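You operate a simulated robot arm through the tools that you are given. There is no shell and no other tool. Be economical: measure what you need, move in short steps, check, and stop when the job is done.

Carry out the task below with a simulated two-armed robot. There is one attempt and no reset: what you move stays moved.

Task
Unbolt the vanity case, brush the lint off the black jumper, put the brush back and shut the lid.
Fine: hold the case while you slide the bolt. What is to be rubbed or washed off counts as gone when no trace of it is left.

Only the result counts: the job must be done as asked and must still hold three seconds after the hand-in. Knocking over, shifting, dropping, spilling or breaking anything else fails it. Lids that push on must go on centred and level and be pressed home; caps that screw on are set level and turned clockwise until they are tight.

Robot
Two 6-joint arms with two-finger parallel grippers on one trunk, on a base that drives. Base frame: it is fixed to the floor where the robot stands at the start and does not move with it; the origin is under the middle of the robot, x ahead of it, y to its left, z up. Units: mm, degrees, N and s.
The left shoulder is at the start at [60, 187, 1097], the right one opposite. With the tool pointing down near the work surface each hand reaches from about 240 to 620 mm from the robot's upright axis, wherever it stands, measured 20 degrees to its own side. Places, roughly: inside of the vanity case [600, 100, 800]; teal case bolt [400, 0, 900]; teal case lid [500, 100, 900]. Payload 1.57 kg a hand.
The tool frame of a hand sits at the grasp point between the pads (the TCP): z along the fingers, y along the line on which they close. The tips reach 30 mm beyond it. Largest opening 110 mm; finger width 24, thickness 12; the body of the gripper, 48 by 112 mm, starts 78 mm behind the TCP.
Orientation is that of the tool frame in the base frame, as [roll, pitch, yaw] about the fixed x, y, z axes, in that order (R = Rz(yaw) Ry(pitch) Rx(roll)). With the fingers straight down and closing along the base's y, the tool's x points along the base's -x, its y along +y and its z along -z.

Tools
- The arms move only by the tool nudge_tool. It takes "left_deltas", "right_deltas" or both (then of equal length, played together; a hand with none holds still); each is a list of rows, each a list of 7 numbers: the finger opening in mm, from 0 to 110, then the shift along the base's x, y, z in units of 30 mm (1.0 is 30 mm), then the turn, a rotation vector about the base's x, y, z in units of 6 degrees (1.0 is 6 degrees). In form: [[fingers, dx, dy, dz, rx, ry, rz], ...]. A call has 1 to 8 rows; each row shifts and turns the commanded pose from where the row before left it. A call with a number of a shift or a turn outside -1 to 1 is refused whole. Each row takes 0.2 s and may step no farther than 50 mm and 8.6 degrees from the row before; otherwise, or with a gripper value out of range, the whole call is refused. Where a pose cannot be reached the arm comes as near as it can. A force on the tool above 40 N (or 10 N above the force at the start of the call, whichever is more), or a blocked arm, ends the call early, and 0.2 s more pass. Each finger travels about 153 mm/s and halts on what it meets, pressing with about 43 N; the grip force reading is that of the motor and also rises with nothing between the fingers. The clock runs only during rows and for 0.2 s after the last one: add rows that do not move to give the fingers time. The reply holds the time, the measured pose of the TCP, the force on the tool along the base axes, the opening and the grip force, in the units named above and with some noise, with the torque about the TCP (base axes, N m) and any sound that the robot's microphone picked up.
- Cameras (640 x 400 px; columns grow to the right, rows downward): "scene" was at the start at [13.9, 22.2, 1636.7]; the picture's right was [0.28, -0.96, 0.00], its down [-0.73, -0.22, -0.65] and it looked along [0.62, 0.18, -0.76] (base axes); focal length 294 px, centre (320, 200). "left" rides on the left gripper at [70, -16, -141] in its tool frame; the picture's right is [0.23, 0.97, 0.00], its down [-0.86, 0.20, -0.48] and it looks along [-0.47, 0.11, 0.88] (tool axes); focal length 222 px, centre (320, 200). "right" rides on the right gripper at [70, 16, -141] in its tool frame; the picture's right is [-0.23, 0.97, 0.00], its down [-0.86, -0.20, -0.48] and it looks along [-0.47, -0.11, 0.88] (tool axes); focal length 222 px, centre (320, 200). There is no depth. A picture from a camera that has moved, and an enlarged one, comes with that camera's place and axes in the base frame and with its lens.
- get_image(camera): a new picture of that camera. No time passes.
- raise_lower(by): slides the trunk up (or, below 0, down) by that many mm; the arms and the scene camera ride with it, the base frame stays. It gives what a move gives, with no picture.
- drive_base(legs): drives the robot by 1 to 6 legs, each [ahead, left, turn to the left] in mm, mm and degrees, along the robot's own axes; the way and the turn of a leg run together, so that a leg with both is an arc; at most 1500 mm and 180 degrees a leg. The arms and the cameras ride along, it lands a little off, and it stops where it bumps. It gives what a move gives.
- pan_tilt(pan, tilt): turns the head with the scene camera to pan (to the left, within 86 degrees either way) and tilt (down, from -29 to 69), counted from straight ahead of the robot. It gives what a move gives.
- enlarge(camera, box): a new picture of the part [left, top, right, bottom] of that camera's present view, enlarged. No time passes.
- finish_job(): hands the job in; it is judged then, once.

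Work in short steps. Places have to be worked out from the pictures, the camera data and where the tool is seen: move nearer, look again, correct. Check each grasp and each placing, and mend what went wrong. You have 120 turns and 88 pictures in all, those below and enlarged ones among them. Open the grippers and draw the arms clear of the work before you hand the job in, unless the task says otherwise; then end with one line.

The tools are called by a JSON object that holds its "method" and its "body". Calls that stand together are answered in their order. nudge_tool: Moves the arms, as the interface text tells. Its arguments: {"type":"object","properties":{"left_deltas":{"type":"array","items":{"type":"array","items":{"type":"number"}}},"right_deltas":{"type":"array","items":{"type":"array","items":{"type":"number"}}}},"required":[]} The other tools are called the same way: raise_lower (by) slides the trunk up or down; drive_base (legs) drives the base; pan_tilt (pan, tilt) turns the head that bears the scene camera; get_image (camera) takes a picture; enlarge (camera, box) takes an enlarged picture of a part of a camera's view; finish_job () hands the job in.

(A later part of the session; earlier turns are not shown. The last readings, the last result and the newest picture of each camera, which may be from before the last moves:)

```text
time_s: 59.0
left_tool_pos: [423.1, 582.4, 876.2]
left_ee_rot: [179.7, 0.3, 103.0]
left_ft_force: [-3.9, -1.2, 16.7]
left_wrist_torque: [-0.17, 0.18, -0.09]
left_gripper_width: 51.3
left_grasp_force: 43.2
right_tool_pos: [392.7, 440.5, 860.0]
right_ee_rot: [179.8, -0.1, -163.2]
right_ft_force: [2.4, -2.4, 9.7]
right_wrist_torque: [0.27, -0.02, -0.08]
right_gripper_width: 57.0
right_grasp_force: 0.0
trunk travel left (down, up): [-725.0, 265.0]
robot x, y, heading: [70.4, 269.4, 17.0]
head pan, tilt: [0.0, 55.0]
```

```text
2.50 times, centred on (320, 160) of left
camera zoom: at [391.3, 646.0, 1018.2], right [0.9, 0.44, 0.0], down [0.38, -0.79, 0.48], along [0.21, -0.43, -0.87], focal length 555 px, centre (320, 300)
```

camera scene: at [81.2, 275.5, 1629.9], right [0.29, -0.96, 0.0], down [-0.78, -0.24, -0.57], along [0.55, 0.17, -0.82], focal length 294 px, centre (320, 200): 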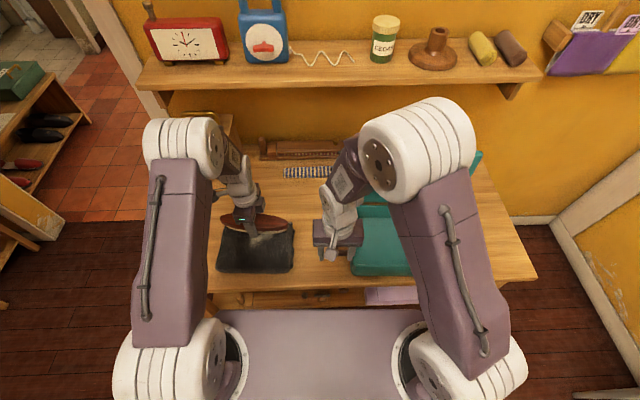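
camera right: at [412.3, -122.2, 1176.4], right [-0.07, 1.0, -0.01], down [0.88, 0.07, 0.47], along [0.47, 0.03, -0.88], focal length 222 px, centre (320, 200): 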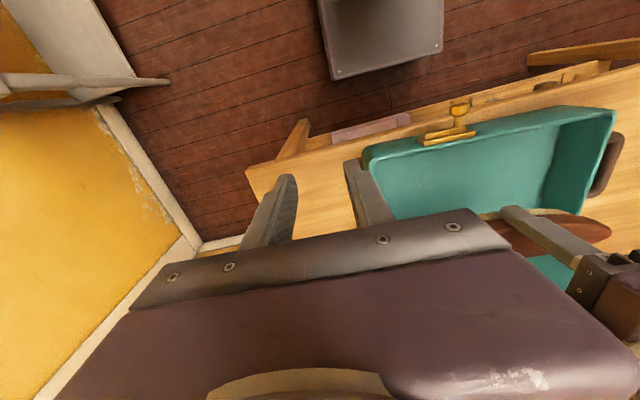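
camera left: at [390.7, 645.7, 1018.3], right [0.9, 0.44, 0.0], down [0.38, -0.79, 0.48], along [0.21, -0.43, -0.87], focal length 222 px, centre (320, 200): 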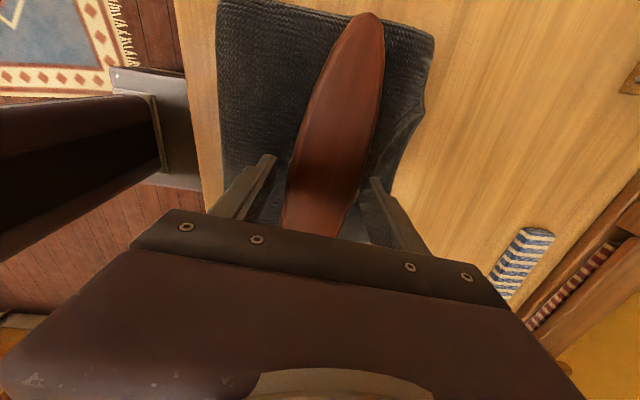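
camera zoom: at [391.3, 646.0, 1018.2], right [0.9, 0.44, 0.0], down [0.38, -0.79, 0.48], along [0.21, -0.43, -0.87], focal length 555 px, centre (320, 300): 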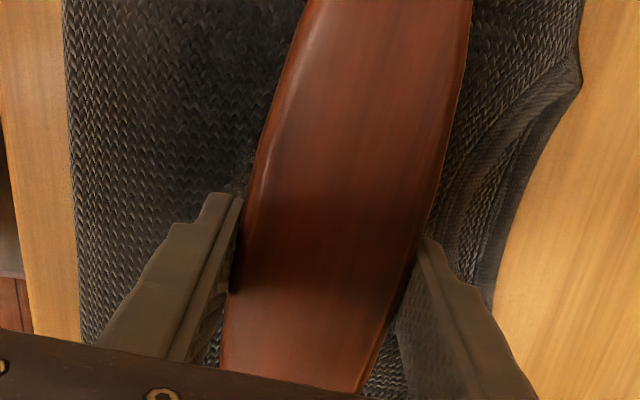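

Regripped at 51 mm, 14 mm higher. With the right hand pinning, I stroke away from me across the lint and back again.

{"method": "nudge_tool", "body": {"left_deltas": [[35, 0, 0, 0.02, 0, 0, 0], [35, 0.4, 0.12, 0, 0, 0, 0], [35, 0.4, 0.12, 0, 0, 0, 0], [35, 0.4, 0.12, 0, 0, 0, 0], [35, 0.4, 0.12, 0, 0, 0, 0]], "right_deltas": [[60, 0, 0, -0.03, 0, 0, 0], [60, 0, 0, 0, 0, 0, 0], [60, 0, 0, 0, 0, 0, 0], [60, 0, 0, 0, 0, 0, 0], [60, 0, 0, 0, 0, 0, 0]]}}

{"method": "enlarge", "body": {"camera": "scene", "box": [200, 180, 320, 280]}}

```text
time_s: 60.2
left_tool_pos: [471.8, 596.8, 877.7]
left_ee_rot: [179.7, 0.3, 102.8]
left_ft_force: [0.2, 0.0, 0.5]
left_wrist_torque: [0.03, 0.0, 0.04]
left_gripper_width: 51.1
left_grasp_force: 43.4
right_tool_pos: [391.7, 441.2, 861.3]
right_ee_rot: [179.8, -0.1, -163.1]
right_ft_force: [-1.5, -3.8, 30.1]
right_wrist_torque: [0.92, 0.21, -0.02]
right_gripper_width: 56.7
right_grasp_force: 0.0
trunk travel left (down, up): [-725.0, 265.0]
robot x, y, heading: [72.7, 268.4, 17.0]
head pan, tilt: [0.0, 55.0]
```

```text
4.00 times, centred on (260, 230) of scene
camera zoom: at [78.1, 271.2, 1629.9], right [0.29, -0.96, 0.0], down [-0.78, -0.24, -0.58], along [0.55, 0.17, -0.82], focal length 1178 px, centre (560, 80)
```

zoom: 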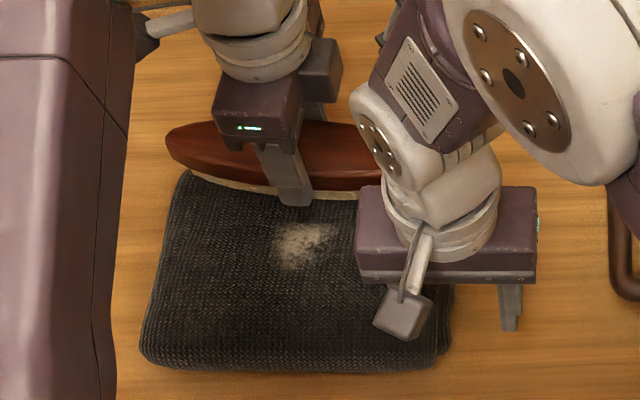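

The jumper held still and the lint shrank. I repeat firmer strokes over it, both ways.

{"method": "nudge_tool", "body": {"left_deltas": [[35, 0, 0, -0.04, 0, 0, 0], [35, -0.5, -0.15, 0, 0, 0, 0], [35, -0.5, -0.15, 0, 0, 0, 0], [35, -0.5, -0.15, 0, 0, 0, 0], [35, -0.5, -0.15, 0, 0, 0, 0]]}}

{"method": "nudge_tool", "body": {"left_deltas": [[35, 0.5, 0.15, 0, 0, 0, 0], [35, 0.5, 0.15, 0, 0, 0, 0], [35, 0.5, 0.15, 0, 0, 0, 0], [35, 0.5, 0.15, 0, 0, 0, 0]]}}

{"method": "enlarge", "body": {"camera": "scene", "box": [200, 180, 320, 280]}}

```text
time_s: 61.4
left_tool_pos: [414.0, 578.7, 877.3]
left_ee_rot: [179.4, 0.3, 102.8]
left_ft_force: [13.0, 2.9, 26.1]
left_wrist_torque: [-0.24, -0.4, 0.06]
left_gripper_width: 50.8
left_grasp_force: 43.3
right_tool_pos: [393.1, 441.9, 860.0]
right_ee_rot: [179.9, 0.0, -163.2]
right_ft_force: [-2.7, -1.4, 29.0]
right_wrist_torque: [0.93, 0.24, 0.12]
right_gripper_width: 58.7
right_grasp_force: 0.0
trunk travel left (down, up): [-725.0, 265.0]
robot x, y, heading: [72.0, 270.2, 16.8]
head pan, tilt: [0.0, 55.0]
```

```text
time_s: 61.7
left_tool_pos: [414.4, 578.3, 877.6]
left_ee_rot: [-179.9, 0.3, 102.8]
left_ft_force: [-4.2, -1.6, 21.7]
left_wrist_torque: [0.23, 0.19, -0.05]
left_gripper_width: 51.0
left_grasp_force: 43.2
right_tool_pos: [391.7, 440.8, 859.1]
right_ee_rot: [179.7, 0.1, -163.2]
right_ft_force: [-1.3, -2.7, 14.5]
right_wrist_torque: [0.35, 0.21, 0.06]
right_gripper_width: 57.6
right_grasp_force: 0.0
trunk travel left (down, up): [-725.0, 265.0]
robot x, y, heading: [68.3, 272.4, 17.1]
head pan, tilt: [0.0, 55.0]
stopped in row 1 (left hand): the force on the tool passed its limit (the readings are from after the stop); the commanded pose is now the measured one
```

```text
4.00 times, centred on (260, 230) of scene
camera zoom: at [76.4, 269.8, 1629.6], right [0.29, -0.96, 0.0], down [-0.78, -0.24, -0.58], along [0.55, 0.17, -0.82], focal length 1178 px, centre (560, 80)
```

zoom: 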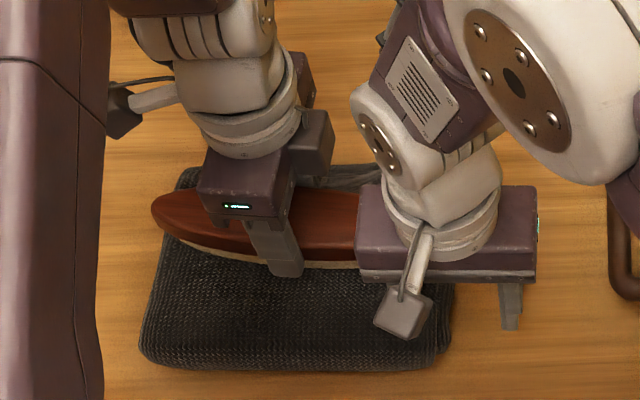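

The load was too high. I ease up by about 1 mm and do the return stroke.

{"method": "nudge_tool", "body": {"left_deltas": [[35, 0, 0, 0.035, 0, 0, 0], [35, 0.5, 0.15, 0, 0, 0, 0], [35, 0.5, 0.15, 0, 0, 0, 0], [35, 0.5, 0.15, 0, 0, 0, 0], [35, 0.5, 0.15, 0, 0, 0, 0]]}}

{"method": "enlarge", "body": {"camera": "scene", "box": [200, 180, 320, 280]}}

```text
time_s: 62.9
left_tool_pos: [473.1, 597.0, 877.5]
left_ee_rot: [-179.8, 0.4, 102.8]
left_ft_force: [0.4, -0.5, 0.3]
left_wrist_torque: [0.01, 0.04, -0.02]
left_gripper_width: 51.2
left_grasp_force: 42.9
right_tool_pos: [391.0, 440.9, 860.6]
right_ee_rot: [179.8, 0.1, -163.1]
right_ft_force: [-5.7, -5.1, 33.9]
right_wrist_torque: [0.95, 0.51, 0.25]
right_gripper_width: 57.2
right_grasp_force: 0.1
trunk travel left (down, up): [-725.0, 265.0]
robot x, y, heading: [66.3, 269.7, 17.1]
head pan, tilt: [0.0, 55.0]
```

```text
4.00 times, centred on (260, 230) of scene
camera zoom: at [77.1, 270.8, 1630.0], right [0.29, -0.96, 0.0], down [-0.78, -0.24, -0.58], along [0.55, 0.17, -0.82], focal length 1178 px, centre (560, 80)
```

zoom: 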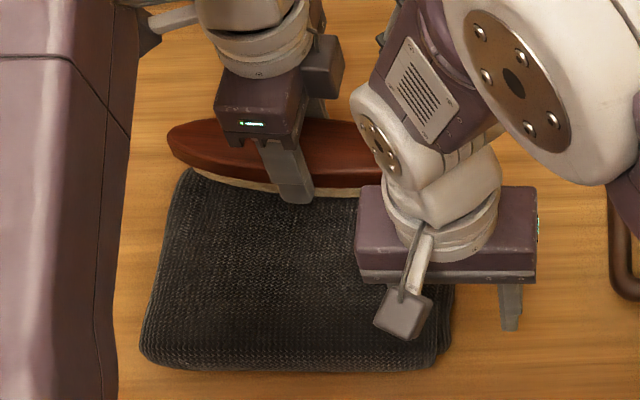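

The lint looks almost gone. I do one more pass each way for the last traces.

{"method": "nudge_tool", "body": {"left_deltas": [[35, -0.5, -0.15, -0.02, 0, 0, 0], [35, -0.5, -0.15, 0, 0, 0, 0], [35, -0.5, -0.15, 0, 0, 0, 0], [35, -0.5, -0.15, 0, 0, 0, 0]]}}

{"method": "nudge_tool", "body": {"left_deltas": [[35, 0.5, 0.15, 0.01, 0, 0, 0], [35, 0.5, 0.15, 0, 0, 0, 0], [35, 0.5, 0.15, 0, 0, 0, 0], [35, 0.5, 0.15, 0, 0, 0, 0]]}}

{"method": "nudge_tool", "body": {"left_deltas": [[35, 0, 0, 0.5, 0, 0, 0], [35, 0.2, 0.05, 0.8, 0, 0, 0], [35, 0.5, 0.15, 0.5, 0, 0, 0], [35, 0.5, 0.15, 0, 0, 0, 0], [35, 0, 0, 0, 0, 0, 0]], "right_deltas": [[60, 0, 0, 0.5, 0, 0, 0], [60, 0, 0, 0.8, 0, 0, 0], [60, 0, -1, 0, 0, 0, 0], [60, 0, -1, 0, 0, 0, 0], [60, 0, -1, 0, 0, 0, 0]]}}

{"method": "enlarge", "body": {"camera": "scene", "box": [210, 185, 320, 280]}}

```text
time_s: 63.9
left_tool_pos: [417.1, 582.0, 877.0]
left_ee_rot: [179.7, 0.2, 102.8]
left_ft_force: [12.8, 4.4, 27.2]
left_wrist_torque: [-0.22, -0.43, 0.08]
left_gripper_width: 51.1
left_grasp_force: 42.6
right_tool_pos: [392.4, 441.5, 859.6]
right_ee_rot: [179.9, 0.0, -163.2]
right_ft_force: [-6.7, -3.5, 30.1]
right_wrist_torque: [0.9, 0.45, 0.26]
right_gripper_width: 58.3
right_grasp_force: 0.0
trunk travel left (down, up): [-725.0, 265.0]
robot x, y, heading: [70.5, 265.7, 17.0]
head pan, tilt: [0.0, 55.0]
```

```text
time_s: 64.3
left_tool_pos: [418.4, 581.8, 875.9]
left_ee_rot: [-179.5, 0.5, 102.8]
left_ft_force: [-6.3, -2.6, 23.4]
left_wrist_torque: [0.12, -0.07, 0.0]
left_gripper_width: 51.0
left_grasp_force: 43.1
right_tool_pos: [392.1, 441.6, 860.8]
right_ee_rot: [179.8, 0.2, -163.2]
right_ft_force: [-2.8, -2.4, 15.1]
right_wrist_torque: [0.34, 0.4, 0.09]
right_gripper_width: 57.6
right_grasp_force: 0.2
trunk travel left (down, up): [-725.0, 265.0]
robot x, y, heading: [69.2, 273.2, 17.0]
head pan, tilt: [0.0, 55.0]
stopped in row 1 (left hand): the force on the tool passed its limit (the readings are from after the stop); the commanded pose is now the measured one
```

```text
time_s: 65.5
left_tool_pos: [456.2, 592.5, 927.6]
left_ee_rot: [-179.2, 0.5, 102.8]
left_ft_force: [-0.2, 0.0, -1.1]
left_wrist_torque: [-0.01, 0.0, 0.0]
left_gripper_width: 50.9
left_grasp_force: 42.9
right_tool_pos: [397.6, 352.0, 897.7]
right_ee_rot: [179.8, 0.0, -163.2]
right_ft_force: [0.2, 0.7, 0.2]
right_wrist_torque: [0.03, 0.02, -0.01]
right_gripper_width: 60.0
right_grasp_force: 0.1
trunk travel left (down, up): [-725.0, 265.0]
robot x, y, heading: [70.3, 270.2, 16.8]
head pan, tilt: [0.0, 55.0]
```

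```text
4.21 times, centred on (265, 232) of scene
camera zoom: at [81.0, 272.7, 1629.9], right [0.29, -0.96, 0.0], down [-0.78, -0.24, -0.57], along [0.55, 0.17, -0.82], focal length 1240 px, centre (552, 63)
```

zoom: 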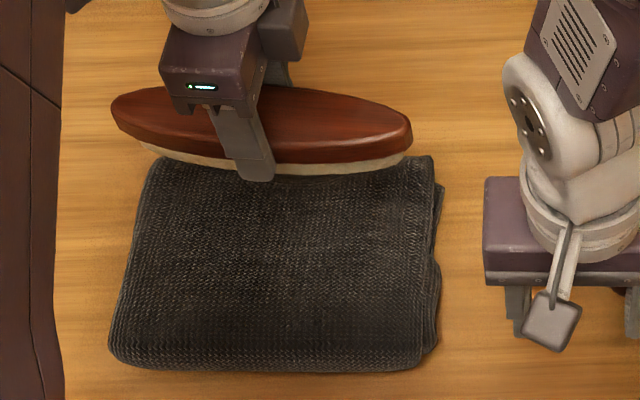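

The jumper looks clean from here. I move both hands aside toward the right to inspect the whole surface.

{"method": "nudge_tool", "body": {"left_deltas": [[35, 0, 0, 0.5, 0, 0, 0], [35, 0, 0, 0.5, 0, 0, 0], [35, 0.1, -0.8, 0, 0, 0, 0], [35, 0.1, -0.8, 0, 0, 0, 0], [35, 0.1, -0.8, 0, 0, 0, 0], [35, 0.1, -0.8, 0, 0, 0, 0], [35, 0.1, -0.8, 0, 0, 0, 0], [35, 0.1, -0.8, 0, 0, 0, 0]], "right_deltas": [[60, 0.05, -1, 0.6, 0, 0, 0], [60, 0.05, -1, 0.6, 0, 0, 0], [60, 0.05, -1, 0.6, 0, 0, 0], [60, 0.05, -1, 0.6, 0, 0, 0], [60, 0.05, -1, 0.6, 0, 0, 0], [60, 0.05, -1, 0.6, 0, 0, 0], [60, 0.05, -1, 0.6, 0, 0, 0], [60, 0.05, -1, 0.3, 0, 0, 0]]}}

{"method": "enlarge", "body": {"camera": "scene", "box": [210, 190, 300, 275]}}

{"method": "get_image", "body": {"camera": "scene"}}

```text
time_s: 67.3
left_tool_pos: [474.8, 446.8, 957.4]
left_ee_rot: [-179.2, 0.4, 102.7]
left_ft_force: [0.5, -0.3, -1.1]
left_wrist_torque: [0.02, -0.03, -0.03]
left_gripper_width: 51.0
left_grasp_force: 43.0
right_tool_pos: [408.0, 113.2, 1034.7]
right_ee_rot: [179.7, -0.1, -163.2]
right_ft_force: [0.4, -0.7, -0.7]
right_wrist_torque: [-0.01, 0.0, -0.03]
right_gripper_width: 60.1
right_grasp_force: 0.1
trunk travel left (down, up): [-725.0, 265.0]
robot x, y, heading: [69.3, 273.7, 17.1]
head pan, tilt: [0.0, 55.0]
```

```text
4.71 times, centred on (255, 232) of scene
camera zoom: at [81.8, 272.3, 1629.8], right [0.29, -0.96, 0.0], down [-0.78, -0.24, -0.57], along [0.55, 0.17, -0.82], focal length 1386 px, centre (626, 47)
```

zoom: 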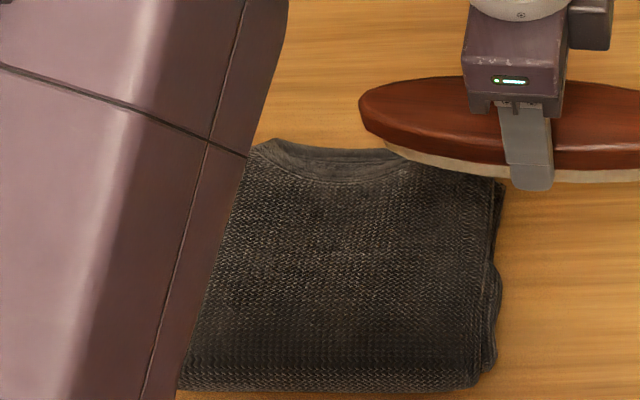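

```text
27 pictures are left
camera scene: at [81.8, 272.3, 1629.8], right [0.29, -0.96, 0.0], down [-0.78, -0.24, -0.57], along [0.55, 0.17, -0.82], focal length 294 px, centre (320, 200)
```

scene: 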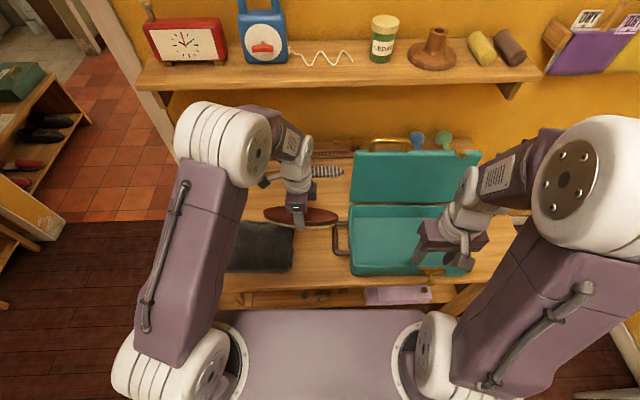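

I look more closely at the former lint area for traces.

{"method": "enlarge", "body": {"camera": "scene", "box": [252, 215, 300, 245]}}

```text
13.33 times, centred on (276, 230) of scene
camera zoom: at [81.8, 272.3, 1629.8], right [0.29, -0.96, 0.0], down [-0.78, -0.24, -0.57], along [0.55, 0.17, -0.82], focal length 3926 px, centre (907, -200)
```

zoom: 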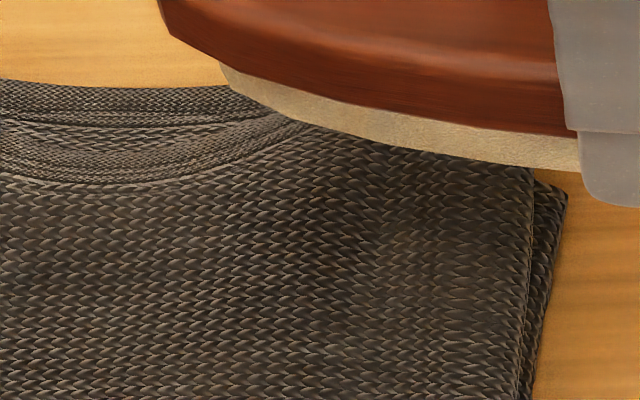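

This part is clean. I drive back to the right by 240 mm and check both the full jumper and the case.

{"method": "drive_base", "body": {"legs": [[0, -240, 0]]}}

{"method": "get_image", "body": {"camera": "scene"}}

{"method": "enlarge", "body": {"camera": "left", "box": [220, 0, 540, 200]}}

```text
time_s: 69.1
left_tool_pos: [545.7, 220.6, 957.5]
left_ee_rot: [-179.2, 0.5, 103.0]
left_ft_force: [0.3, 0.4, -1.6]
left_wrist_torque: [0.02, -0.04, 0.0]
left_gripper_width: 51.0
left_grasp_force: 42.9
right_tool_pos: [478.4, -113.7, 1034.3]
right_ee_rot: [179.8, -0.1, -163.0]
right_ft_force: [-0.3, 0.6, -0.8]
right_wrist_torque: [-0.02, 0.0, 0.01]
right_gripper_width: 60.1
right_grasp_force: 0.0
trunk travel left (down, up): [-725.0, 265.0]
robot x, y, heading: [139.4, 36.5, 17.1]
head pan, tilt: [0.0, 55.0]
```

```text
25 pictures are left
camera scene: at [152.5, 45.0, 1629.9], right [0.3, -0.96, 0.0], down [-0.78, -0.24, -0.57], along [0.55, 0.17, -0.82], focal length 294 px, centre (320, 200)
```

scene: 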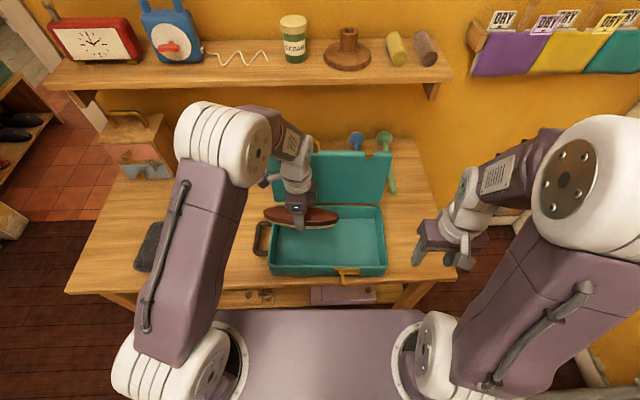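

```text
2.00 times, centred on (380, 100) of left
camera zoom: at [516.0, 286.0, 1098.0], right [0.9, 0.44, -0.02], down [0.39, -0.78, 0.48], along [0.2, -0.44, -0.88], focal length 444 px, centre (200, 400)
```

zoom: 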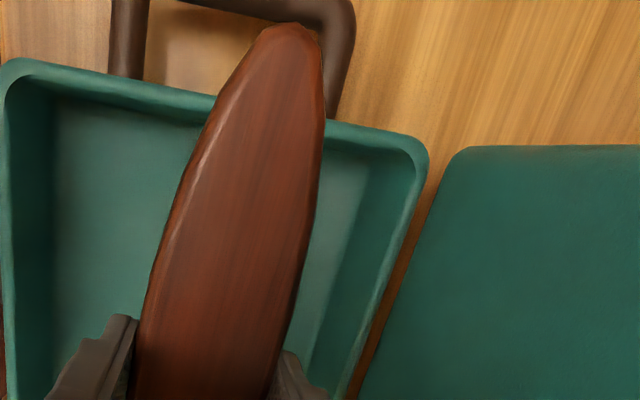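

The case is as before. I bring the brush back over its original place at (570, 128) and lower it to about 10 mm above the floor of the case.

{"method": "nudge_tool", "body": {"left_deltas": [[35, 0.2, -0.8, 0, 0, 0, 0], [35, 0.2, -0.8, 0, 0, 0, 0], [35, 0.2, -0.8, 0, 0, 0, 0], [35, 0.2, -0.7, 0, 0, 0, 0], [35, 0, 0, -0.8, 0, 0, 0], [35, 0, 0, -0.8, 0, 0, 0], [35, 0, 0, -0.8, 0, 0, 0], [35, 0, 0, -0.8, 0, 0, 0]]}}

{"method": "enlarge", "body": {"camera": "scene", "box": [255, 195, 395, 285]}}

```text
time_s: 70.9
left_tool_pos: [570.7, 128.0, 859.5]
left_ee_rot: [-179.2, 0.5, 103.1]
left_ft_force: [-0.1, -0.2, -1.3]
left_wrist_torque: [-0.03, 0.0, 0.0]
left_gripper_width: 50.8
left_grasp_force: 42.7
right_tool_pos: [479.1, -114.4, 1035.6]
right_ee_rot: [179.8, -0.1, -163.0]
right_ft_force: [0.1, 0.4, 0.1]
right_wrist_torque: [-0.01, 0.02, 0.0]
right_gripper_width: 60.1
right_grasp_force: 0.0
trunk travel left (down, up): [-725.0, 265.0]
robot x, y, heading: [141.9, 41.3, 17.2]
head pan, tilt: [0.0, 55.0]
```

```text
4.44 times, centred on (325, 240) of scene
camera zoom: at [153.6, 44.1, 1629.9], right [0.3, -0.96, 0.0], down [-0.78, -0.24, -0.57], along [0.55, 0.17, -0.82], focal length 1309 px, centre (298, 22)
```

zoom: 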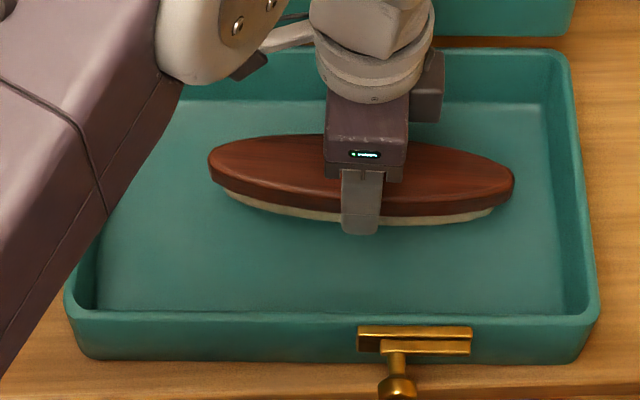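

The brush is over its place inside the case. I lower it in small steps until it touches the floor.

{"method": "nudge_tool", "body": {"left_deltas": [[35, 0, 0, -0.25, 0, 0, 0], [35, 0, 0, -0.1, 0, 0, 0], [35, 0, 0, -0.07, 0, 0, 0], [35, 0, 0, -0.07, 0, 0, 0], [35, 0, 0, 0, 0, 0, 0]]}}

```text
time_s: 72.1
left_tool_pos: [570.3, 127.2, 846.4]
left_ee_rot: [-179.2, 0.5, 103.0]
left_ft_force: [-1.0, -0.5, -1.2]
left_wrist_torque: [0.0, -0.02, 0.0]
left_gripper_width: 50.6
left_grasp_force: 42.9
right_tool_pos: [478.4, -114.4, 1033.3]
right_ee_rot: [179.8, -0.1, -162.9]
right_ft_force: [-0.5, -0.8, -0.4]
right_wrist_torque: [0.0, 0.01, 0.01]
right_gripper_width: 60.0
right_grasp_force: 0.1
trunk travel left (down, up): [-725.0, 265.0]
robot x, y, heading: [142.5, 38.3, 17.5]
head pan, tilt: [0.0, 55.0]
```

No contact yet; a few more millimetres.

{"method": "nudge_tool", "body": {"left_deltas": [[35, 0, 0, -0.06, 0, 0, 0], [35, 0, 0, -0.05, 0, 0, 0], [35, 0, 0, -0.05, 0, 0, 0], [35, 0, 0, -0.05, 0, 0, 0], [35, 0, 0, -0.05, 0, 0, 0]]}}

```text
time_s: 73.3
left_tool_pos: [570.0, 127.4, 839.0]
left_ee_rot: [-179.3, 0.5, 103.0]
left_ft_force: [0.3, 0.4, -1.1]
left_wrist_torque: [-0.04, 0.02, -0.02]
left_gripper_width: 50.8
left_grasp_force: 42.7
right_tool_pos: [479.1, -113.3, 1034.1]
right_ee_rot: [179.8, -0.1, -163.0]
right_ft_force: [0.5, -0.2, 0.4]
right_wrist_torque: [-0.02, 0.02, 0.0]
right_gripper_width: 60.0
right_grasp_force: 0.1
trunk travel left (down, up): [-725.0, 265.0]
robot x, y, heading: [143.3, 39.1, 17.0]
head pan, tilt: [0.0, 55.0]
```

{"method": "nudge_tool", "body": {"left_deltas": [[35, 0, 0, -0.05, 0, 0, 0], [35, 0, 0, -0.05, 0, 0, 0], [35, 0, 0, -0.05, 0, 0, 0], [35, 0, 0, -0.05, 0, 0, 0], [35, 0, 0, -0.05, 0, 0, 0]]}}

{"method": "enlarge", "body": {"camera": "scene", "box": [255, 195, 395, 285]}}

```text
time_s: 74.5
left_tool_pos: [570.8, 127.1, 834.1]
left_ee_rot: [-179.6, 0.6, 103.0]
left_ft_force: [2.6, 4.2, 22.2]
left_wrist_torque: [1.25, -0.22, -0.09]
left_gripper_width: 51.0
left_grasp_force: 42.8
right_tool_pos: [477.5, -114.4, 1036.7]
right_ee_rot: [179.7, -0.1, -162.9]
right_ft_force: [0.1, -1.2, -0.1]
right_wrist_torque: [0.02, 0.01, 0.0]
right_gripper_width: 60.0
right_grasp_force: 0.1
trunk travel left (down, up): [-725.0, 265.0]
robot x, y, heading: [145.8, 37.9, 16.9]
head pan, tilt: [0.0, 55.0]
```

```text
4.44 times, centred on (325, 240) of scene
camera zoom: at [149.9, 44.2, 1630.3], right [0.3, -0.96, 0.0], down [-0.78, -0.24, -0.57], along [0.55, 0.17, -0.82], focal length 1309 px, centre (298, 22)
```

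zoom: 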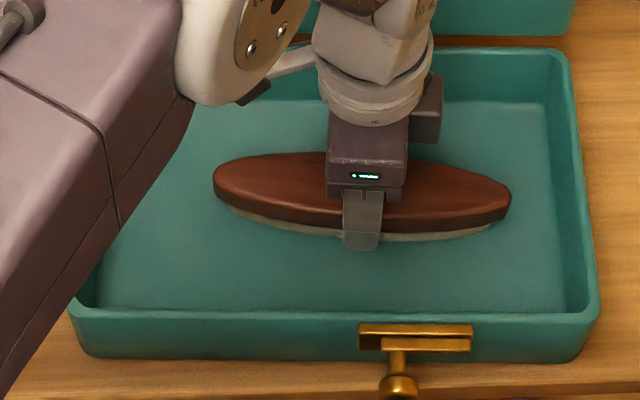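

The brush rests on the case floor now. I ease the load, release it and raise the hand straight up.

{"method": "nudge_tool", "body": {"left_deltas": [[35, 0, 0, 0.08, 0, 0, 0], [56, 0, 0, 0, 0, 0, 0], [75, 0, 0, 0, 0, 0, 0], [75, 0, 0, 0.3, 0, 0, 0], [75, 0, 0, 1, 0, 0, 0], [75, 0, 0, 1, 0, 0, 0], [75, 0, 0, 1, 0, 0, 0], [75, 0, 0, 1, 0, 0, 0]]}}

{"method": "nudge_tool", "body": {"left_deltas": [[50, 0, 0, 1, 0, 0, 0], [30, 0, 0, 1, 0, 0, 0], [30, 0, 0, 1, 0, 0, 0], [30, 0, 0.8, 1, 0, 0, 0.67], [30, 0, 0.8, 1, 0, 0, 0], [30, 0, 0.8, 0.5, 0, 0, 0], [30, 0, 0.8, 0.5, 0, 0, 0], [30, 0, 0.8, 0, 0, 0, 0]]}}

{"method": "get_image", "body": {"camera": "scene"}}

{"method": "get_image", "body": {"camera": "left"}}

```text
time_s: 76.3
left_tool_pos: [570.2, 129.4, 962.7]
left_ee_rot: [-179.2, 0.5, 103.0]
left_ft_force: [-1.1, 0.1, 0.3]
left_wrist_torque: [0.02, -0.01, 0.0]
left_gripper_width: 74.8
left_grasp_force: 0.0
right_tool_pos: [478.7, -114.0, 1034.6]
right_ee_rot: [179.8, -0.1, -163.0]
right_ft_force: [0.2, -0.3, 0.1]
right_wrist_torque: [-0.01, -0.02, 0.01]
right_gripper_width: 59.8
right_grasp_force: 0.1
trunk travel left (down, up): [-725.0, 265.0]
robot x, y, heading: [142.9, 41.0, 17.2]
head pan, tilt: [0.0, 55.0]
```

```text
time_s: 78.1
left_tool_pos: [573.0, 248.1, 1143.4]
left_ee_rot: [-179.3, 0.5, 107.0]
left_ft_force: [0.6, -0.2, 0.4]
left_wrist_torque: [0.0, -0.01, -0.01]
left_gripper_width: 30.2
left_grasp_force: 0.0
right_tool_pos: [478.6, -113.7, 1034.6]
right_ee_rot: [179.7, -0.1, -162.9]
right_ft_force: [0.0, -0.2, -0.1]
right_wrist_torque: [-0.03, -0.02, 0.02]
right_gripper_width: 59.8
right_grasp_force: 0.0
trunk travel left (down, up): [-725.0, 265.0]
robot x, y, heading: [143.2, 40.3, 17.2]
head pan, tilt: [0.0, 55.0]
```

```text
21 pictures are left
camera scene: at [152.7, 44.8, 1629.9], right [0.3, -0.96, 0.0], down [-0.78, -0.24, -0.57], along [0.55, 0.17, -0.82], focal length 294 px, centre (320, 200)
```

scene: 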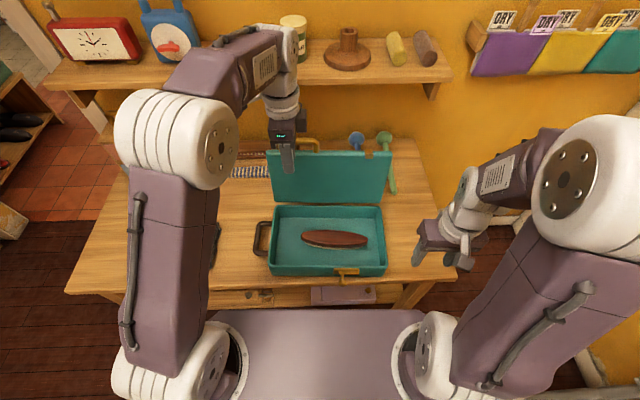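

```text
20 pictures are left
camera left: at [537.2, 311.2, 1284.9], right [0.86, 0.5, -0.02], down [0.45, -0.75, 0.48], along [0.23, -0.43, -0.88], focal length 222 px, centre (320, 200)
```

left: 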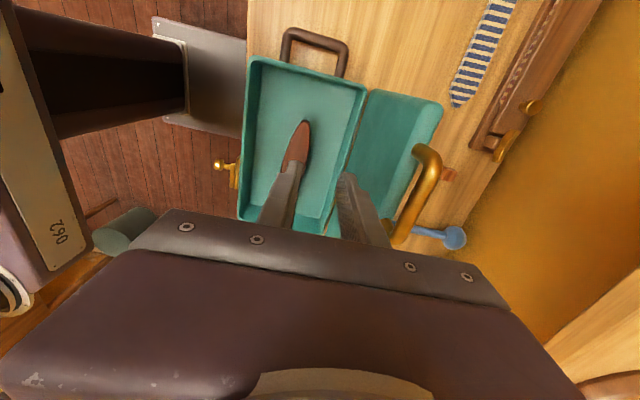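

The brush is back in its place. Now I bring the left hand back over the bail, at the earlier release pose (661, 280, 1103), coming from above with the fingers at 40.

{"method": "nudge_tool", "body": {"left_deltas": [[40, 0.73, 0.26, 0, 0, 0, 0], [40, 0.73, 0.26, 0, 0, 0, 0], [40, 0.73, 0.26, 0, 0, 0, 0], [40, 0.73, 0.26, 0, 0, 0, 0], [40, 0, 0, 0, 0, 0, 0]]}}

{"method": "enlarge", "body": {"camera": "left", "box": [220, 90, 420, 215]}}

{"method": "enlarge", "body": {"camera": "scene", "box": [220, 90, 420, 215]}}

```text
time_s: 79.3
left_tool_pos: [643.6, 275.4, 1139.3]
left_ee_rot: [-179.3, 0.5, 107.1]
left_ft_force: [2.5, -3.7, 12.3]
left_wrist_torque: [0.05, -0.28, -0.11]
left_gripper_width: 40.9
left_grasp_force: 0.5
left hand out of reach, approached as far as the arm can: row 4
right_tool_pos: [477.2, -115.5, 1035.0]
right_ee_rot: [179.7, 0.0, -163.1]
right_ft_force: [-0.1, -0.6, 1.1]
right_wrist_torque: [0.04, 0.03, 0.03]
right_gripper_width: 60.2
right_grasp_force: 0.1
trunk travel left (down, up): [-725.0, 265.0]
robot x, y, heading: [141.8, 39.9, 17.3]
head pan, tilt: [0.0, 55.0]
```

```text
3.20 times, centred on (320, 152) of left
camera zoom: at [609.9, 339.2, 1280.6], right [0.86, 0.5, -0.01], down [0.44, -0.75, 0.48], along [0.23, -0.42, -0.88], focal length 711 px, centre (320, 352)
```

zoom: 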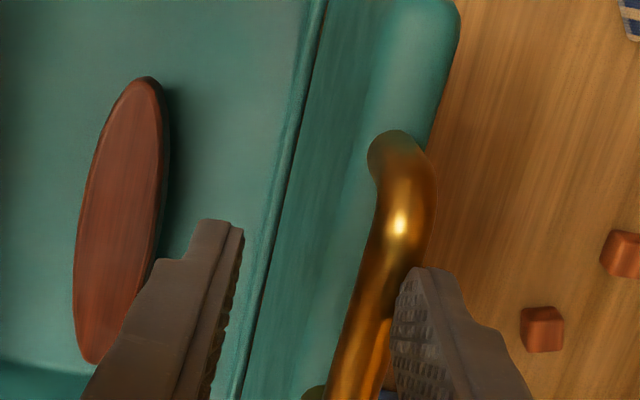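

```text
3.20 times, centred on (320, 152) of scene
camera zoom: at [151.0, 41.6, 1630.0], right [0.3, -0.96, 0.0], down [-0.78, -0.24, -0.57], along [0.55, 0.17, -0.82], focal length 942 px, centre (320, 352)
```

zoom: 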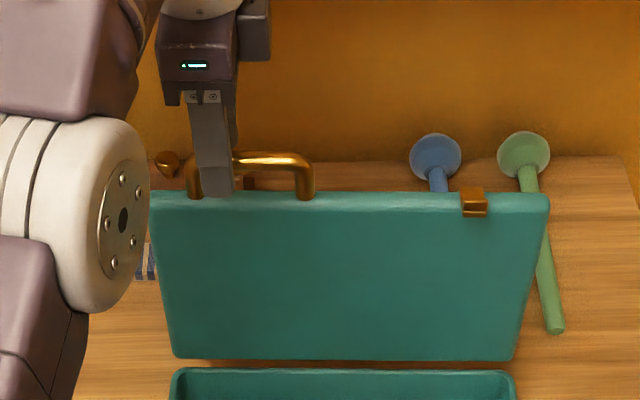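

The rear finger rests on top of the bail and the arm is at its reach limit at this height. Raising the trunk brings the shoulder level with the work and extends the reach, so I raise it by 100 mm, which lifts the hand straight off the bail.

{"method": "raise_lower", "body": {"by": 100}}

{"method": "nudge_tool", "body": {"left_deltas": [[40, 0.3, 0.08, 0, 0, 0, 0], [40, 0.28, 0.08, 0, 0, 0, 0], [40, 0, 0, -0.9, 0, 0, 0], [40, 0, 0, -0.9, 0, 0, 0], [40, 0, 0, -0.9, 0, 0, 0], [40, 0, 0, 0, 0, 0, 0]]}}

{"method": "enlarge", "body": {"camera": "left", "box": [220, 90, 420, 215]}}

```text
time_s: 80.6
left_tool_pos: [645.3, 277.6, 1238.4]
left_ee_rot: [-179.3, 0.6, 106.9]
left_ft_force: [0.8, 0.7, 0.3]
left_wrist_torque: [0.0, -0.01, -0.02]
left_gripper_width: 39.9
left_grasp_force: 0.1
right_tool_pos: [479.1, -114.7, 1133.6]
right_ee_rot: [179.8, -0.2, -163.0]
right_ft_force: [0.1, -0.1, 0.6]
right_wrist_torque: [-0.01, 0.01, 0.0]
right_gripper_width: 60.1
right_grasp_force: 0.1
trunk travel left (down, up): [-825.0, 165.0]
robot x, y, heading: [143.3, 40.1, 17.3]
head pan, tilt: [0.0, 55.0]
```

```text
time_s: 82.0
left_tool_pos: [645.4, 280.6, 1152.2]
left_ee_rot: [-179.2, 0.4, 106.9]
left_ft_force: [0.1, 0.0, -0.6]
left_wrist_torque: [-0.03, -0.01, -0.01]
left_gripper_width: 40.2
left_grasp_force: 0.1
left hand out of reach, approached as far as the arm can: row 1, 2
right_tool_pos: [479.6, -114.2, 1134.0]
right_ee_rot: [179.9, 0.0, -163.0]
right_ft_force: [-0.1, -0.3, 0.8]
right_wrist_torque: [-0.02, -0.03, 0.0]
right_gripper_width: 59.8
right_grasp_force: 0.1
trunk travel left (down, up): [-825.0, 165.0]
robot x, y, heading: [139.6, 42.1, 17.2]
head pan, tilt: [0.0, 55.0]
```

```text
3.20 times, centred on (320, 152) of left
camera zoom: at [611.9, 344.3, 1293.4], right [0.86, 0.5, -0.02], down [0.45, -0.75, 0.48], along [0.23, -0.42, -0.88], focal length 711 px, centre (320, 352)
```

zoom: 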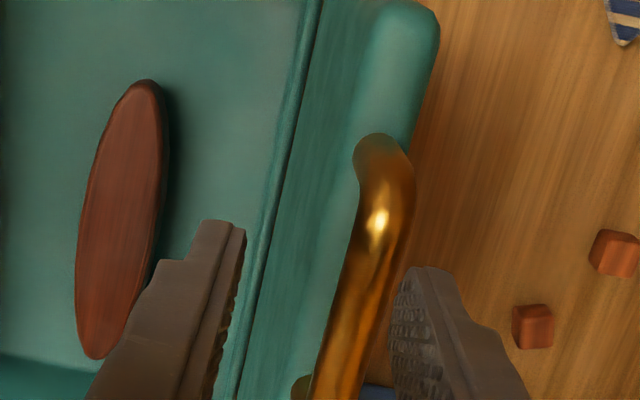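

The fingers are clear above the bail, which lies about 17 mm further forward. I shift forward and check.

{"method": "nudge_tool", "body": {"left_deltas": [[40, 0.3, 0.09, 0, 0, 0, 0], [40, 0.26, 0.08, 0, 0, 0, 0], [40, 0, 0, 0, 0, 0, 0]]}}

{"method": "enlarge", "body": {"camera": "left", "box": [220, 90, 420, 215]}}

```text
time_s: 82.8
left_tool_pos: [663.3, 287.1, 1153.0]
left_ee_rot: [-179.2, 0.5, 107.0]
left_ft_force: [0.7, 0.5, 0.8]
left_wrist_torque: [0.02, 0.01, -0.01]
left_gripper_width: 40.0
left_grasp_force: 0.1
right_tool_pos: [479.2, -114.2, 1134.6]
right_ee_rot: [179.7, -0.1, -163.0]
right_ft_force: [-0.3, 0.5, 0.4]
right_wrist_torque: [0.01, -0.01, -0.03]
right_gripper_width: 60.2
right_grasp_force: 0.1
trunk travel left (down, up): [-825.0, 165.0]
robot x, y, heading: [141.9, 41.3, 17.2]
head pan, tilt: [0.0, 55.0]
```

```text
3.20 times, centred on (320, 152) of left
camera zoom: at [629.0, 350.7, 1293.4], right [0.86, 0.5, -0.02], down [0.45, -0.75, 0.48], along [0.23, -0.42, -0.88], focal length 711 px, centre (320, 352)
```

zoom: 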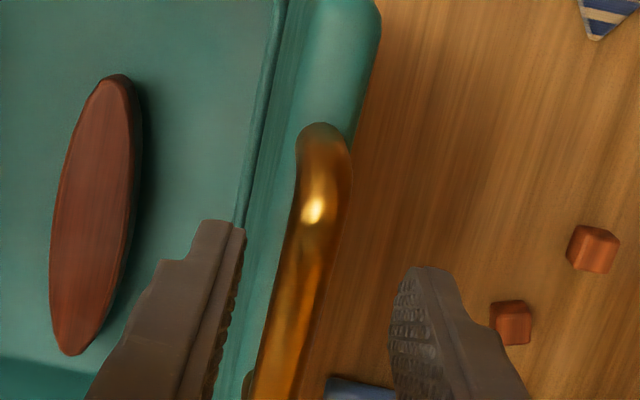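

The bail is now between the fingers. I lower onto it and close.

{"method": "nudge_tool", "body": {"left_deltas": [[40, -0.06, -0.02, -0.5, 0, 0, 0], [40, 0, 0, -0.5, 0, 0, 0], [40, 0, 0, -0.1, 0, 0, 0], [20, 0, 0, 0, 0, 0, 0], [6, 0, 0, 0, 0, 0, 0], [6, 0, 0, 0, 0, 0, 0]]}}

{"method": "enlarge", "body": {"camera": "left", "box": [220, 90, 420, 215]}}

```text
time_s: 84.2
left_tool_pos: [662.3, 285.7, 1119.5]
left_ee_rot: [-179.1, 0.5, 107.0]
left_ft_force: [0.3, 0.2, 0.1]
left_wrist_torque: [0.02, -0.01, -0.39]
left_gripper_width: 15.8
left_grasp_force: 31.1
right_tool_pos: [478.2, -113.6, 1133.7]
right_ee_rot: [179.7, -0.1, -163.0]
right_ft_force: [1.2, -0.7, 0.7]
right_wrist_torque: [0.01, 0.04, -0.05]
right_gripper_width: 60.1
right_grasp_force: 0.0
trunk travel left (down, up): [-825.0, 165.0]
robot x, y, heading: [136.8, 38.9, 17.1]
head pan, tilt: [0.0, 55.0]
```

```text
3.20 times, centred on (320, 152) of left
camera zoom: at [628.2, 349.6, 1260.1], right [0.86, 0.5, -0.02], down [0.45, -0.75, 0.48], along [0.23, -0.42, -0.88], focal length 711 px, centre (320, 352)
```

zoom: 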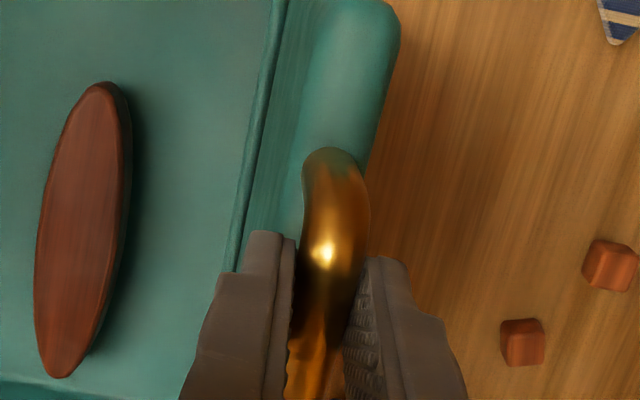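

The bail is gripped at 15.8 mm. I run the arc in reverse, first down to about 54°.

{"method": "nudge_tool", "body": {"left_deltas": [[6, -0.795, -0.25, 0.133, 0, 0, 0], [6, -0.805, -0.253, 0.043, 0, 0, 0], [6, -0.805, -0.253, -0.043, 0, 0, 0], [6, -0.795, -0.25, -0.133, 0, 0, 0]]}}

{"method": "nudge_tool", "body": {"left_deltas": [[6, -0.779, -0.245, -0.217, 0, 0, 0], [6, -0.75, -0.236, -0.303, 0, 0, 0], [6, -0.719, -0.226, -0.383, 0, 0, 0], [6, -0.674, -0.212, -0.46, 0, 0, 0]]}}

{"method": "get_image", "body": {"camera": "scene"}}

```text
time_s: 85.2
left_tool_pos: [565.9, 254.7, 1118.8]
left_ee_rot: [-179.2, 0.4, 107.0]
left_ft_force: [1.3, 0.3, -0.1]
left_wrist_torque: [0.05, -0.1, 0.34]
left_gripper_width: 15.8
left_grasp_force: 31.2
right_tool_pos: [478.4, -113.7, 1135.5]
right_ee_rot: [179.8, -0.2, -163.0]
right_ft_force: [0.2, 0.1, -0.1]
right_wrist_torque: [-0.01, -0.03, 0.01]
right_gripper_width: 60.0
right_grasp_force: 0.2
trunk travel left (down, up): [-825.0, 165.0]
robot x, y, heading: [141.1, 39.5, 17.4]
head pan, tilt: [0.0, 55.0]
```

```text
time_s: 86.2
left_tool_pos: [478.1, 226.5, 1078.1]
left_ee_rot: [-179.1, 0.5, 107.1]
left_ft_force: [1.1, -1.5, 0.9]
left_wrist_torque: [-0.06, -0.19, 0.23]
left_gripper_width: 16.0
left_grasp_force: 31.2
right_tool_pos: [479.4, -114.8, 1135.1]
right_ee_rot: [179.8, -0.1, -163.0]
right_ft_force: [-0.5, 0.3, 0.8]
right_wrist_torque: [0.0, -0.01, -0.01]
right_gripper_width: 60.1
right_grasp_force: 0.0
trunk travel left (down, up): [-825.0, 165.0]
robot x, y, heading: [137.6, 38.7, 17.4]
head pan, tilt: [0.0, 55.0]
```

```text
14 pictures are left
camera scene: at [152.8, 43.5, 1729.9], right [0.3, -0.96, 0.0], down [-0.78, -0.24, -0.57], along [0.55, 0.17, -0.82], focal length 294 px, centre (320, 200)
```

scene: 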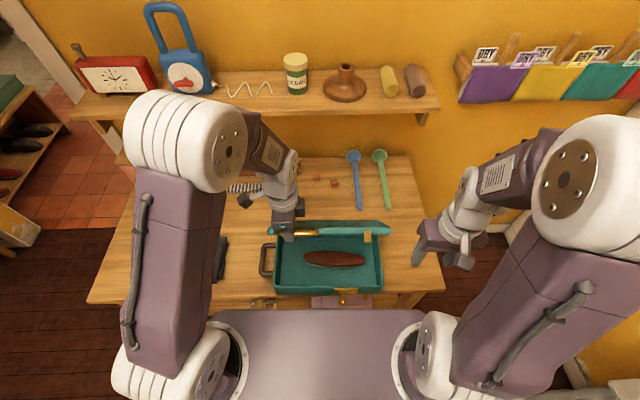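

The lid follows with small forces. I continue lowering it along the arc to about 6°.

{"method": "nudge_tool", "body": {"left_deltas": [[6, -0.626, -0.197, -0.533, 0, 0, 0], [6, -0.569, -0.179, -0.597, 0, 0, 0], [6, -0.509, -0.16, -0.657, 0, 0, 0], [6, -0.439, -0.138, -0.707, 0, 0, 0]]}}

{"method": "nudge_tool", "body": {"left_deltas": [[6, -0.366, -0.115, -0.753, 0, 0, 0], [6, -0.289, -0.091, -0.787, 0, 0, 0], [6, -0.207, -0.065, -0.817, 0, 0, 0], [6, -0.127, -0.04, -0.833, 0, 0, 0]]}}

{"method": "enlarge", "body": {"camera": "scene", "box": [230, 200, 430, 325]}}

```text
time_s: 87.2
left_tool_pos: [412.9, 207.4, 1003.9]
left_ee_rot: [-179.2, 0.6, 107.1]
left_ft_force: [-0.8, -2.4, 1.1]
left_wrist_torque: [0.32, 0.0, 0.21]
left_gripper_width: 15.6
left_grasp_force: 31.5
right_tool_pos: [478.4, -114.4, 1134.8]
right_ee_rot: [179.8, 0.0, -163.0]
right_ft_force: [0.9, -0.2, -0.2]
right_wrist_torque: [0.01, 0.0, 0.01]
right_gripper_width: 60.0
right_grasp_force: 0.1
trunk travel left (down, up): [-825.0, 165.0]
robot x, y, heading: [140.0, 41.2, 17.2]
head pan, tilt: [0.0, 55.0]
```

```text
time_s: 88.2
left_tool_pos: [417.3, 197.6, 937.2]
left_ee_rot: [-178.8, 0.3, 107.0]
left_ft_force: [-1.6, -1.9, -0.4]
left_wrist_torque: [0.53, -0.01, -0.24]
left_gripper_width: 15.3
left_grasp_force: 31.0
left hand out of reach, approached as far as the arm can: row 2, 3, 4
right_tool_pos: [479.1, -114.0, 1134.4]
right_ee_rot: [179.8, -0.1, -163.0]
right_ft_force: [-1.0, -0.1, 0.2]
right_wrist_torque: [0.01, 0.02, 0.0]
right_gripper_width: 59.7
right_grasp_force: 0.0
trunk travel left (down, up): [-825.0, 165.0]
robot x, y, heading: [143.5, 39.0, 17.5]
head pan, tilt: [0.0, 55.0]
```

```text
3.20 times, centred on (330, 262) of scene
camera zoom: at [152.7, 43.6, 1729.9], right [0.3, -0.96, 0.0], down [-0.78, -0.24, -0.57], along [0.55, 0.17, -0.82], focal length 942 px, centre (288, 0)
```

zoom: 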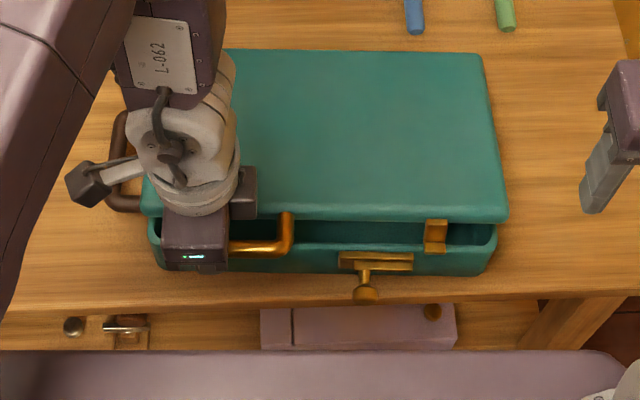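

Raising the trunk cost reach close in: the hand stopped at about 12° of lid, and the case seems to have slid about 24 mm back. Lowering the trunk brings the hand straight down with the arm's joints unchanged, so I use that to let the lid down gently.

{"method": "raise_lower", "body": {"by": -35}}

```text
time_s: 89.0
left_tool_pos: [418.4, 197.4, 903.1]
left_ee_rot: [-178.8, 0.3, 107.1]
left_ft_force: [0.2, -0.1, -0.4]
left_wrist_torque: [-0.02, 0.19, -0.27]
left_gripper_width: 15.7
left_grasp_force: 30.7
right_tool_pos: [478.1, -114.6, 1099.4]
right_ee_rot: [179.8, -0.1, -163.0]
right_ft_force: [-0.1, 1.0, 0.6]
right_wrist_torque: [0.01, -0.02, -0.02]
right_gripper_width: 60.0
right_grasp_force: 0.0
trunk travel left (down, up): [-790.0, 200.0]
robot x, y, heading: [140.4, 36.3, 17.2]
head pan, tilt: [0.0, 55.0]
```

{"method": "raise_lower", "body": {"by": -20}}

{"method": "enlarge", "body": {"camera": "scene", "box": [230, 190, 430, 315]}}

```text
time_s: 89.7
left_tool_pos: [418.0, 197.9, 882.2]
left_ee_rot: [-178.8, 0.3, 107.0]
left_ft_force: [-1.6, 0.0, 0.4]
left_wrist_torque: [-0.11, 0.21, -0.31]
left_gripper_width: 15.5
left_grasp_force: 31.2
right_tool_pos: [478.6, -114.5, 1078.7]
right_ee_rot: [179.7, -0.1, -163.0]
right_ft_force: [-0.4, 0.3, 0.2]
right_wrist_torque: [0.01, 0.0, 0.03]
right_gripper_width: 60.0
right_grasp_force: 0.0
trunk travel left (down, up): [-770.0, 220.0]
robot x, y, heading: [144.9, 35.5, 17.3]
head pan, tilt: [0.0, 55.0]
```

```text
3.20 times, centred on (330, 252) of scene
camera zoom: at [152.8, 43.9, 1674.8], right [0.3, -0.96, 0.0], down [-0.78, -0.24, -0.57], along [0.55, 0.17, -0.82], focal length 942 px, centre (288, 32)
```

zoom: 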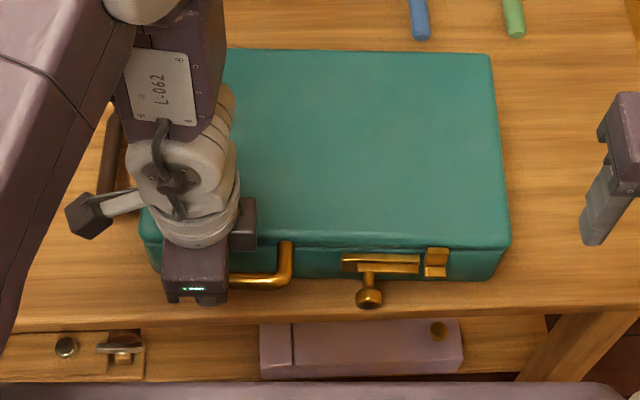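

The lid is almost shut. I lower a little more and check for seating force.

{"method": "raise_lower", "body": {"by": -8}}

```text
time_s: 90.2
left_tool_pos: [418.8, 197.3, 876.3]
left_ee_rot: [-179.1, 0.3, 107.1]
left_ft_force: [-2.0, 0.9, 26.9]
left_wrist_torque: [0.0, 0.04, -0.15]
left_gripper_width: 15.8
left_grasp_force: 32.2
right_tool_pos: [476.4, -115.7, 1072.0]
right_ee_rot: [179.8, 0.1, -163.0]
right_ft_force: [0.9, 0.1, 0.6]
right_wrist_torque: [0.02, 0.02, 0.04]
right_gripper_width: 59.9
right_grasp_force: 0.0
trunk travel left (down, up): [-762.0, 228.0]
robot x, y, heading: [139.0, 38.6, 17.4]
head pan, tilt: [0.0, 55.0]
```

The lid is seated (27 N). The hand shows the case is about 30 mm further back than before. I ease the load and pull the case back to its old place by backing the robot 30 mm with the bail gripped.

{"method": "raise_lower", "body": {"by": 0}}

{"method": "nudge_tool", "body": {"left_deltas": [[6, 0, 0, 0.1, 0, 0, 0], [6, 0, 0, 0, 0, 0, 0]]}}

{"method": "drive_base", "body": {"legs": [[-30, 0, 0]]}}

{"method": "enlarge", "body": {"camera": "scene", "box": [230, 190, 430, 315]}}

```text
time_s: 90.7
left_tool_pos: [416.3, 197.5, 875.2]
left_ee_rot: [-178.9, 0.3, 107.1]
left_ft_force: [-1.4, 0.8, 25.5]
left_wrist_torque: [-0.15, -0.02, -0.17]
left_gripper_width: 15.3
left_grasp_force: 31.6
right_tool_pos: [478.0, -114.9, 1071.3]
right_ee_rot: [179.9, -0.1, -163.0]
right_ft_force: [0.5, 0.4, 0.6]
right_wrist_torque: [-0.02, 0.03, -0.02]
right_gripper_width: 60.2
right_grasp_force: 0.1
trunk travel left (down, up): [-762.0, 228.0]
robot x, y, heading: [138.9, 41.1, 17.3]
head pan, tilt: [0.0, 55.0]
```

```text
time_s: 91.3
left_tool_pos: [417.3, 197.0, 876.9]
left_ee_rot: [-178.8, 0.5, 106.9]
left_ft_force: [3.6, -0.7, 0.3]
left_wrist_torque: [0.0, -0.06, -0.09]
left_gripper_width: 15.2
left_grasp_force: 31.2
right_tool_pos: [479.5, -114.6, 1070.7]
right_ee_rot: [179.7, -0.1, -163.0]
right_ft_force: [-0.1, 0.5, 0.0]
right_wrist_torque: [-0.02, -0.01, 0.0]
right_gripper_width: 60.1
right_grasp_force: 0.0
trunk travel left (down, up): [-762.0, 228.0]
robot x, y, heading: [144.7, 43.1, 17.2]
head pan, tilt: [0.0, 55.0]
```

```text
time_s: 92.2
left_tool_pos: [392.0, 189.5, 876.9]
left_ee_rot: [-178.6, 0.5, 107.1]
left_ft_force: [1.7, 3.5, 0.4]
left_wrist_torque: [-0.49, 0.18, 0.06]
left_gripper_width: 15.5
left_grasp_force: 31.0
right_tool_pos: [454.0, -122.5, 1070.3]
right_ee_rot: [179.8, -0.3, -163.0]
right_ft_force: [0.6, 0.8, -0.4]
right_wrist_torque: [0.04, 0.0, 0.02]
right_gripper_width: 60.1
right_grasp_force: 0.0
trunk travel left (down, up): [-762.0, 228.0]
robot x, y, heading: [114.2, 29.4, 17.2]
head pan, tilt: [0.0, 55.0]
```

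```text
3.20 times, centred on (330, 252) of scene
camera zoom: at [129.4, 36.4, 1666.9], right [0.3, -0.95, 0.0], down [-0.78, -0.24, -0.57], along [0.55, 0.17, -0.82], focal length 942 px, centre (288, 32)
```

zoom: 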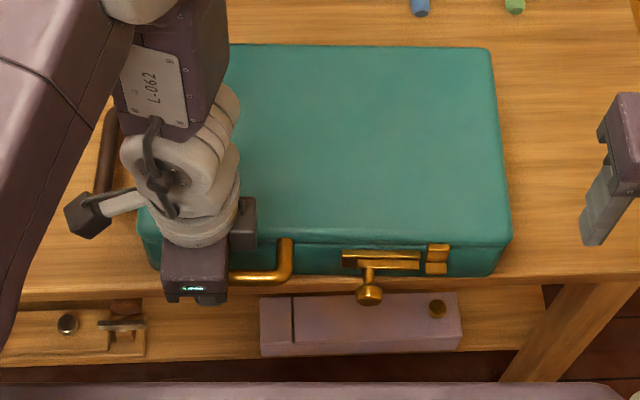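

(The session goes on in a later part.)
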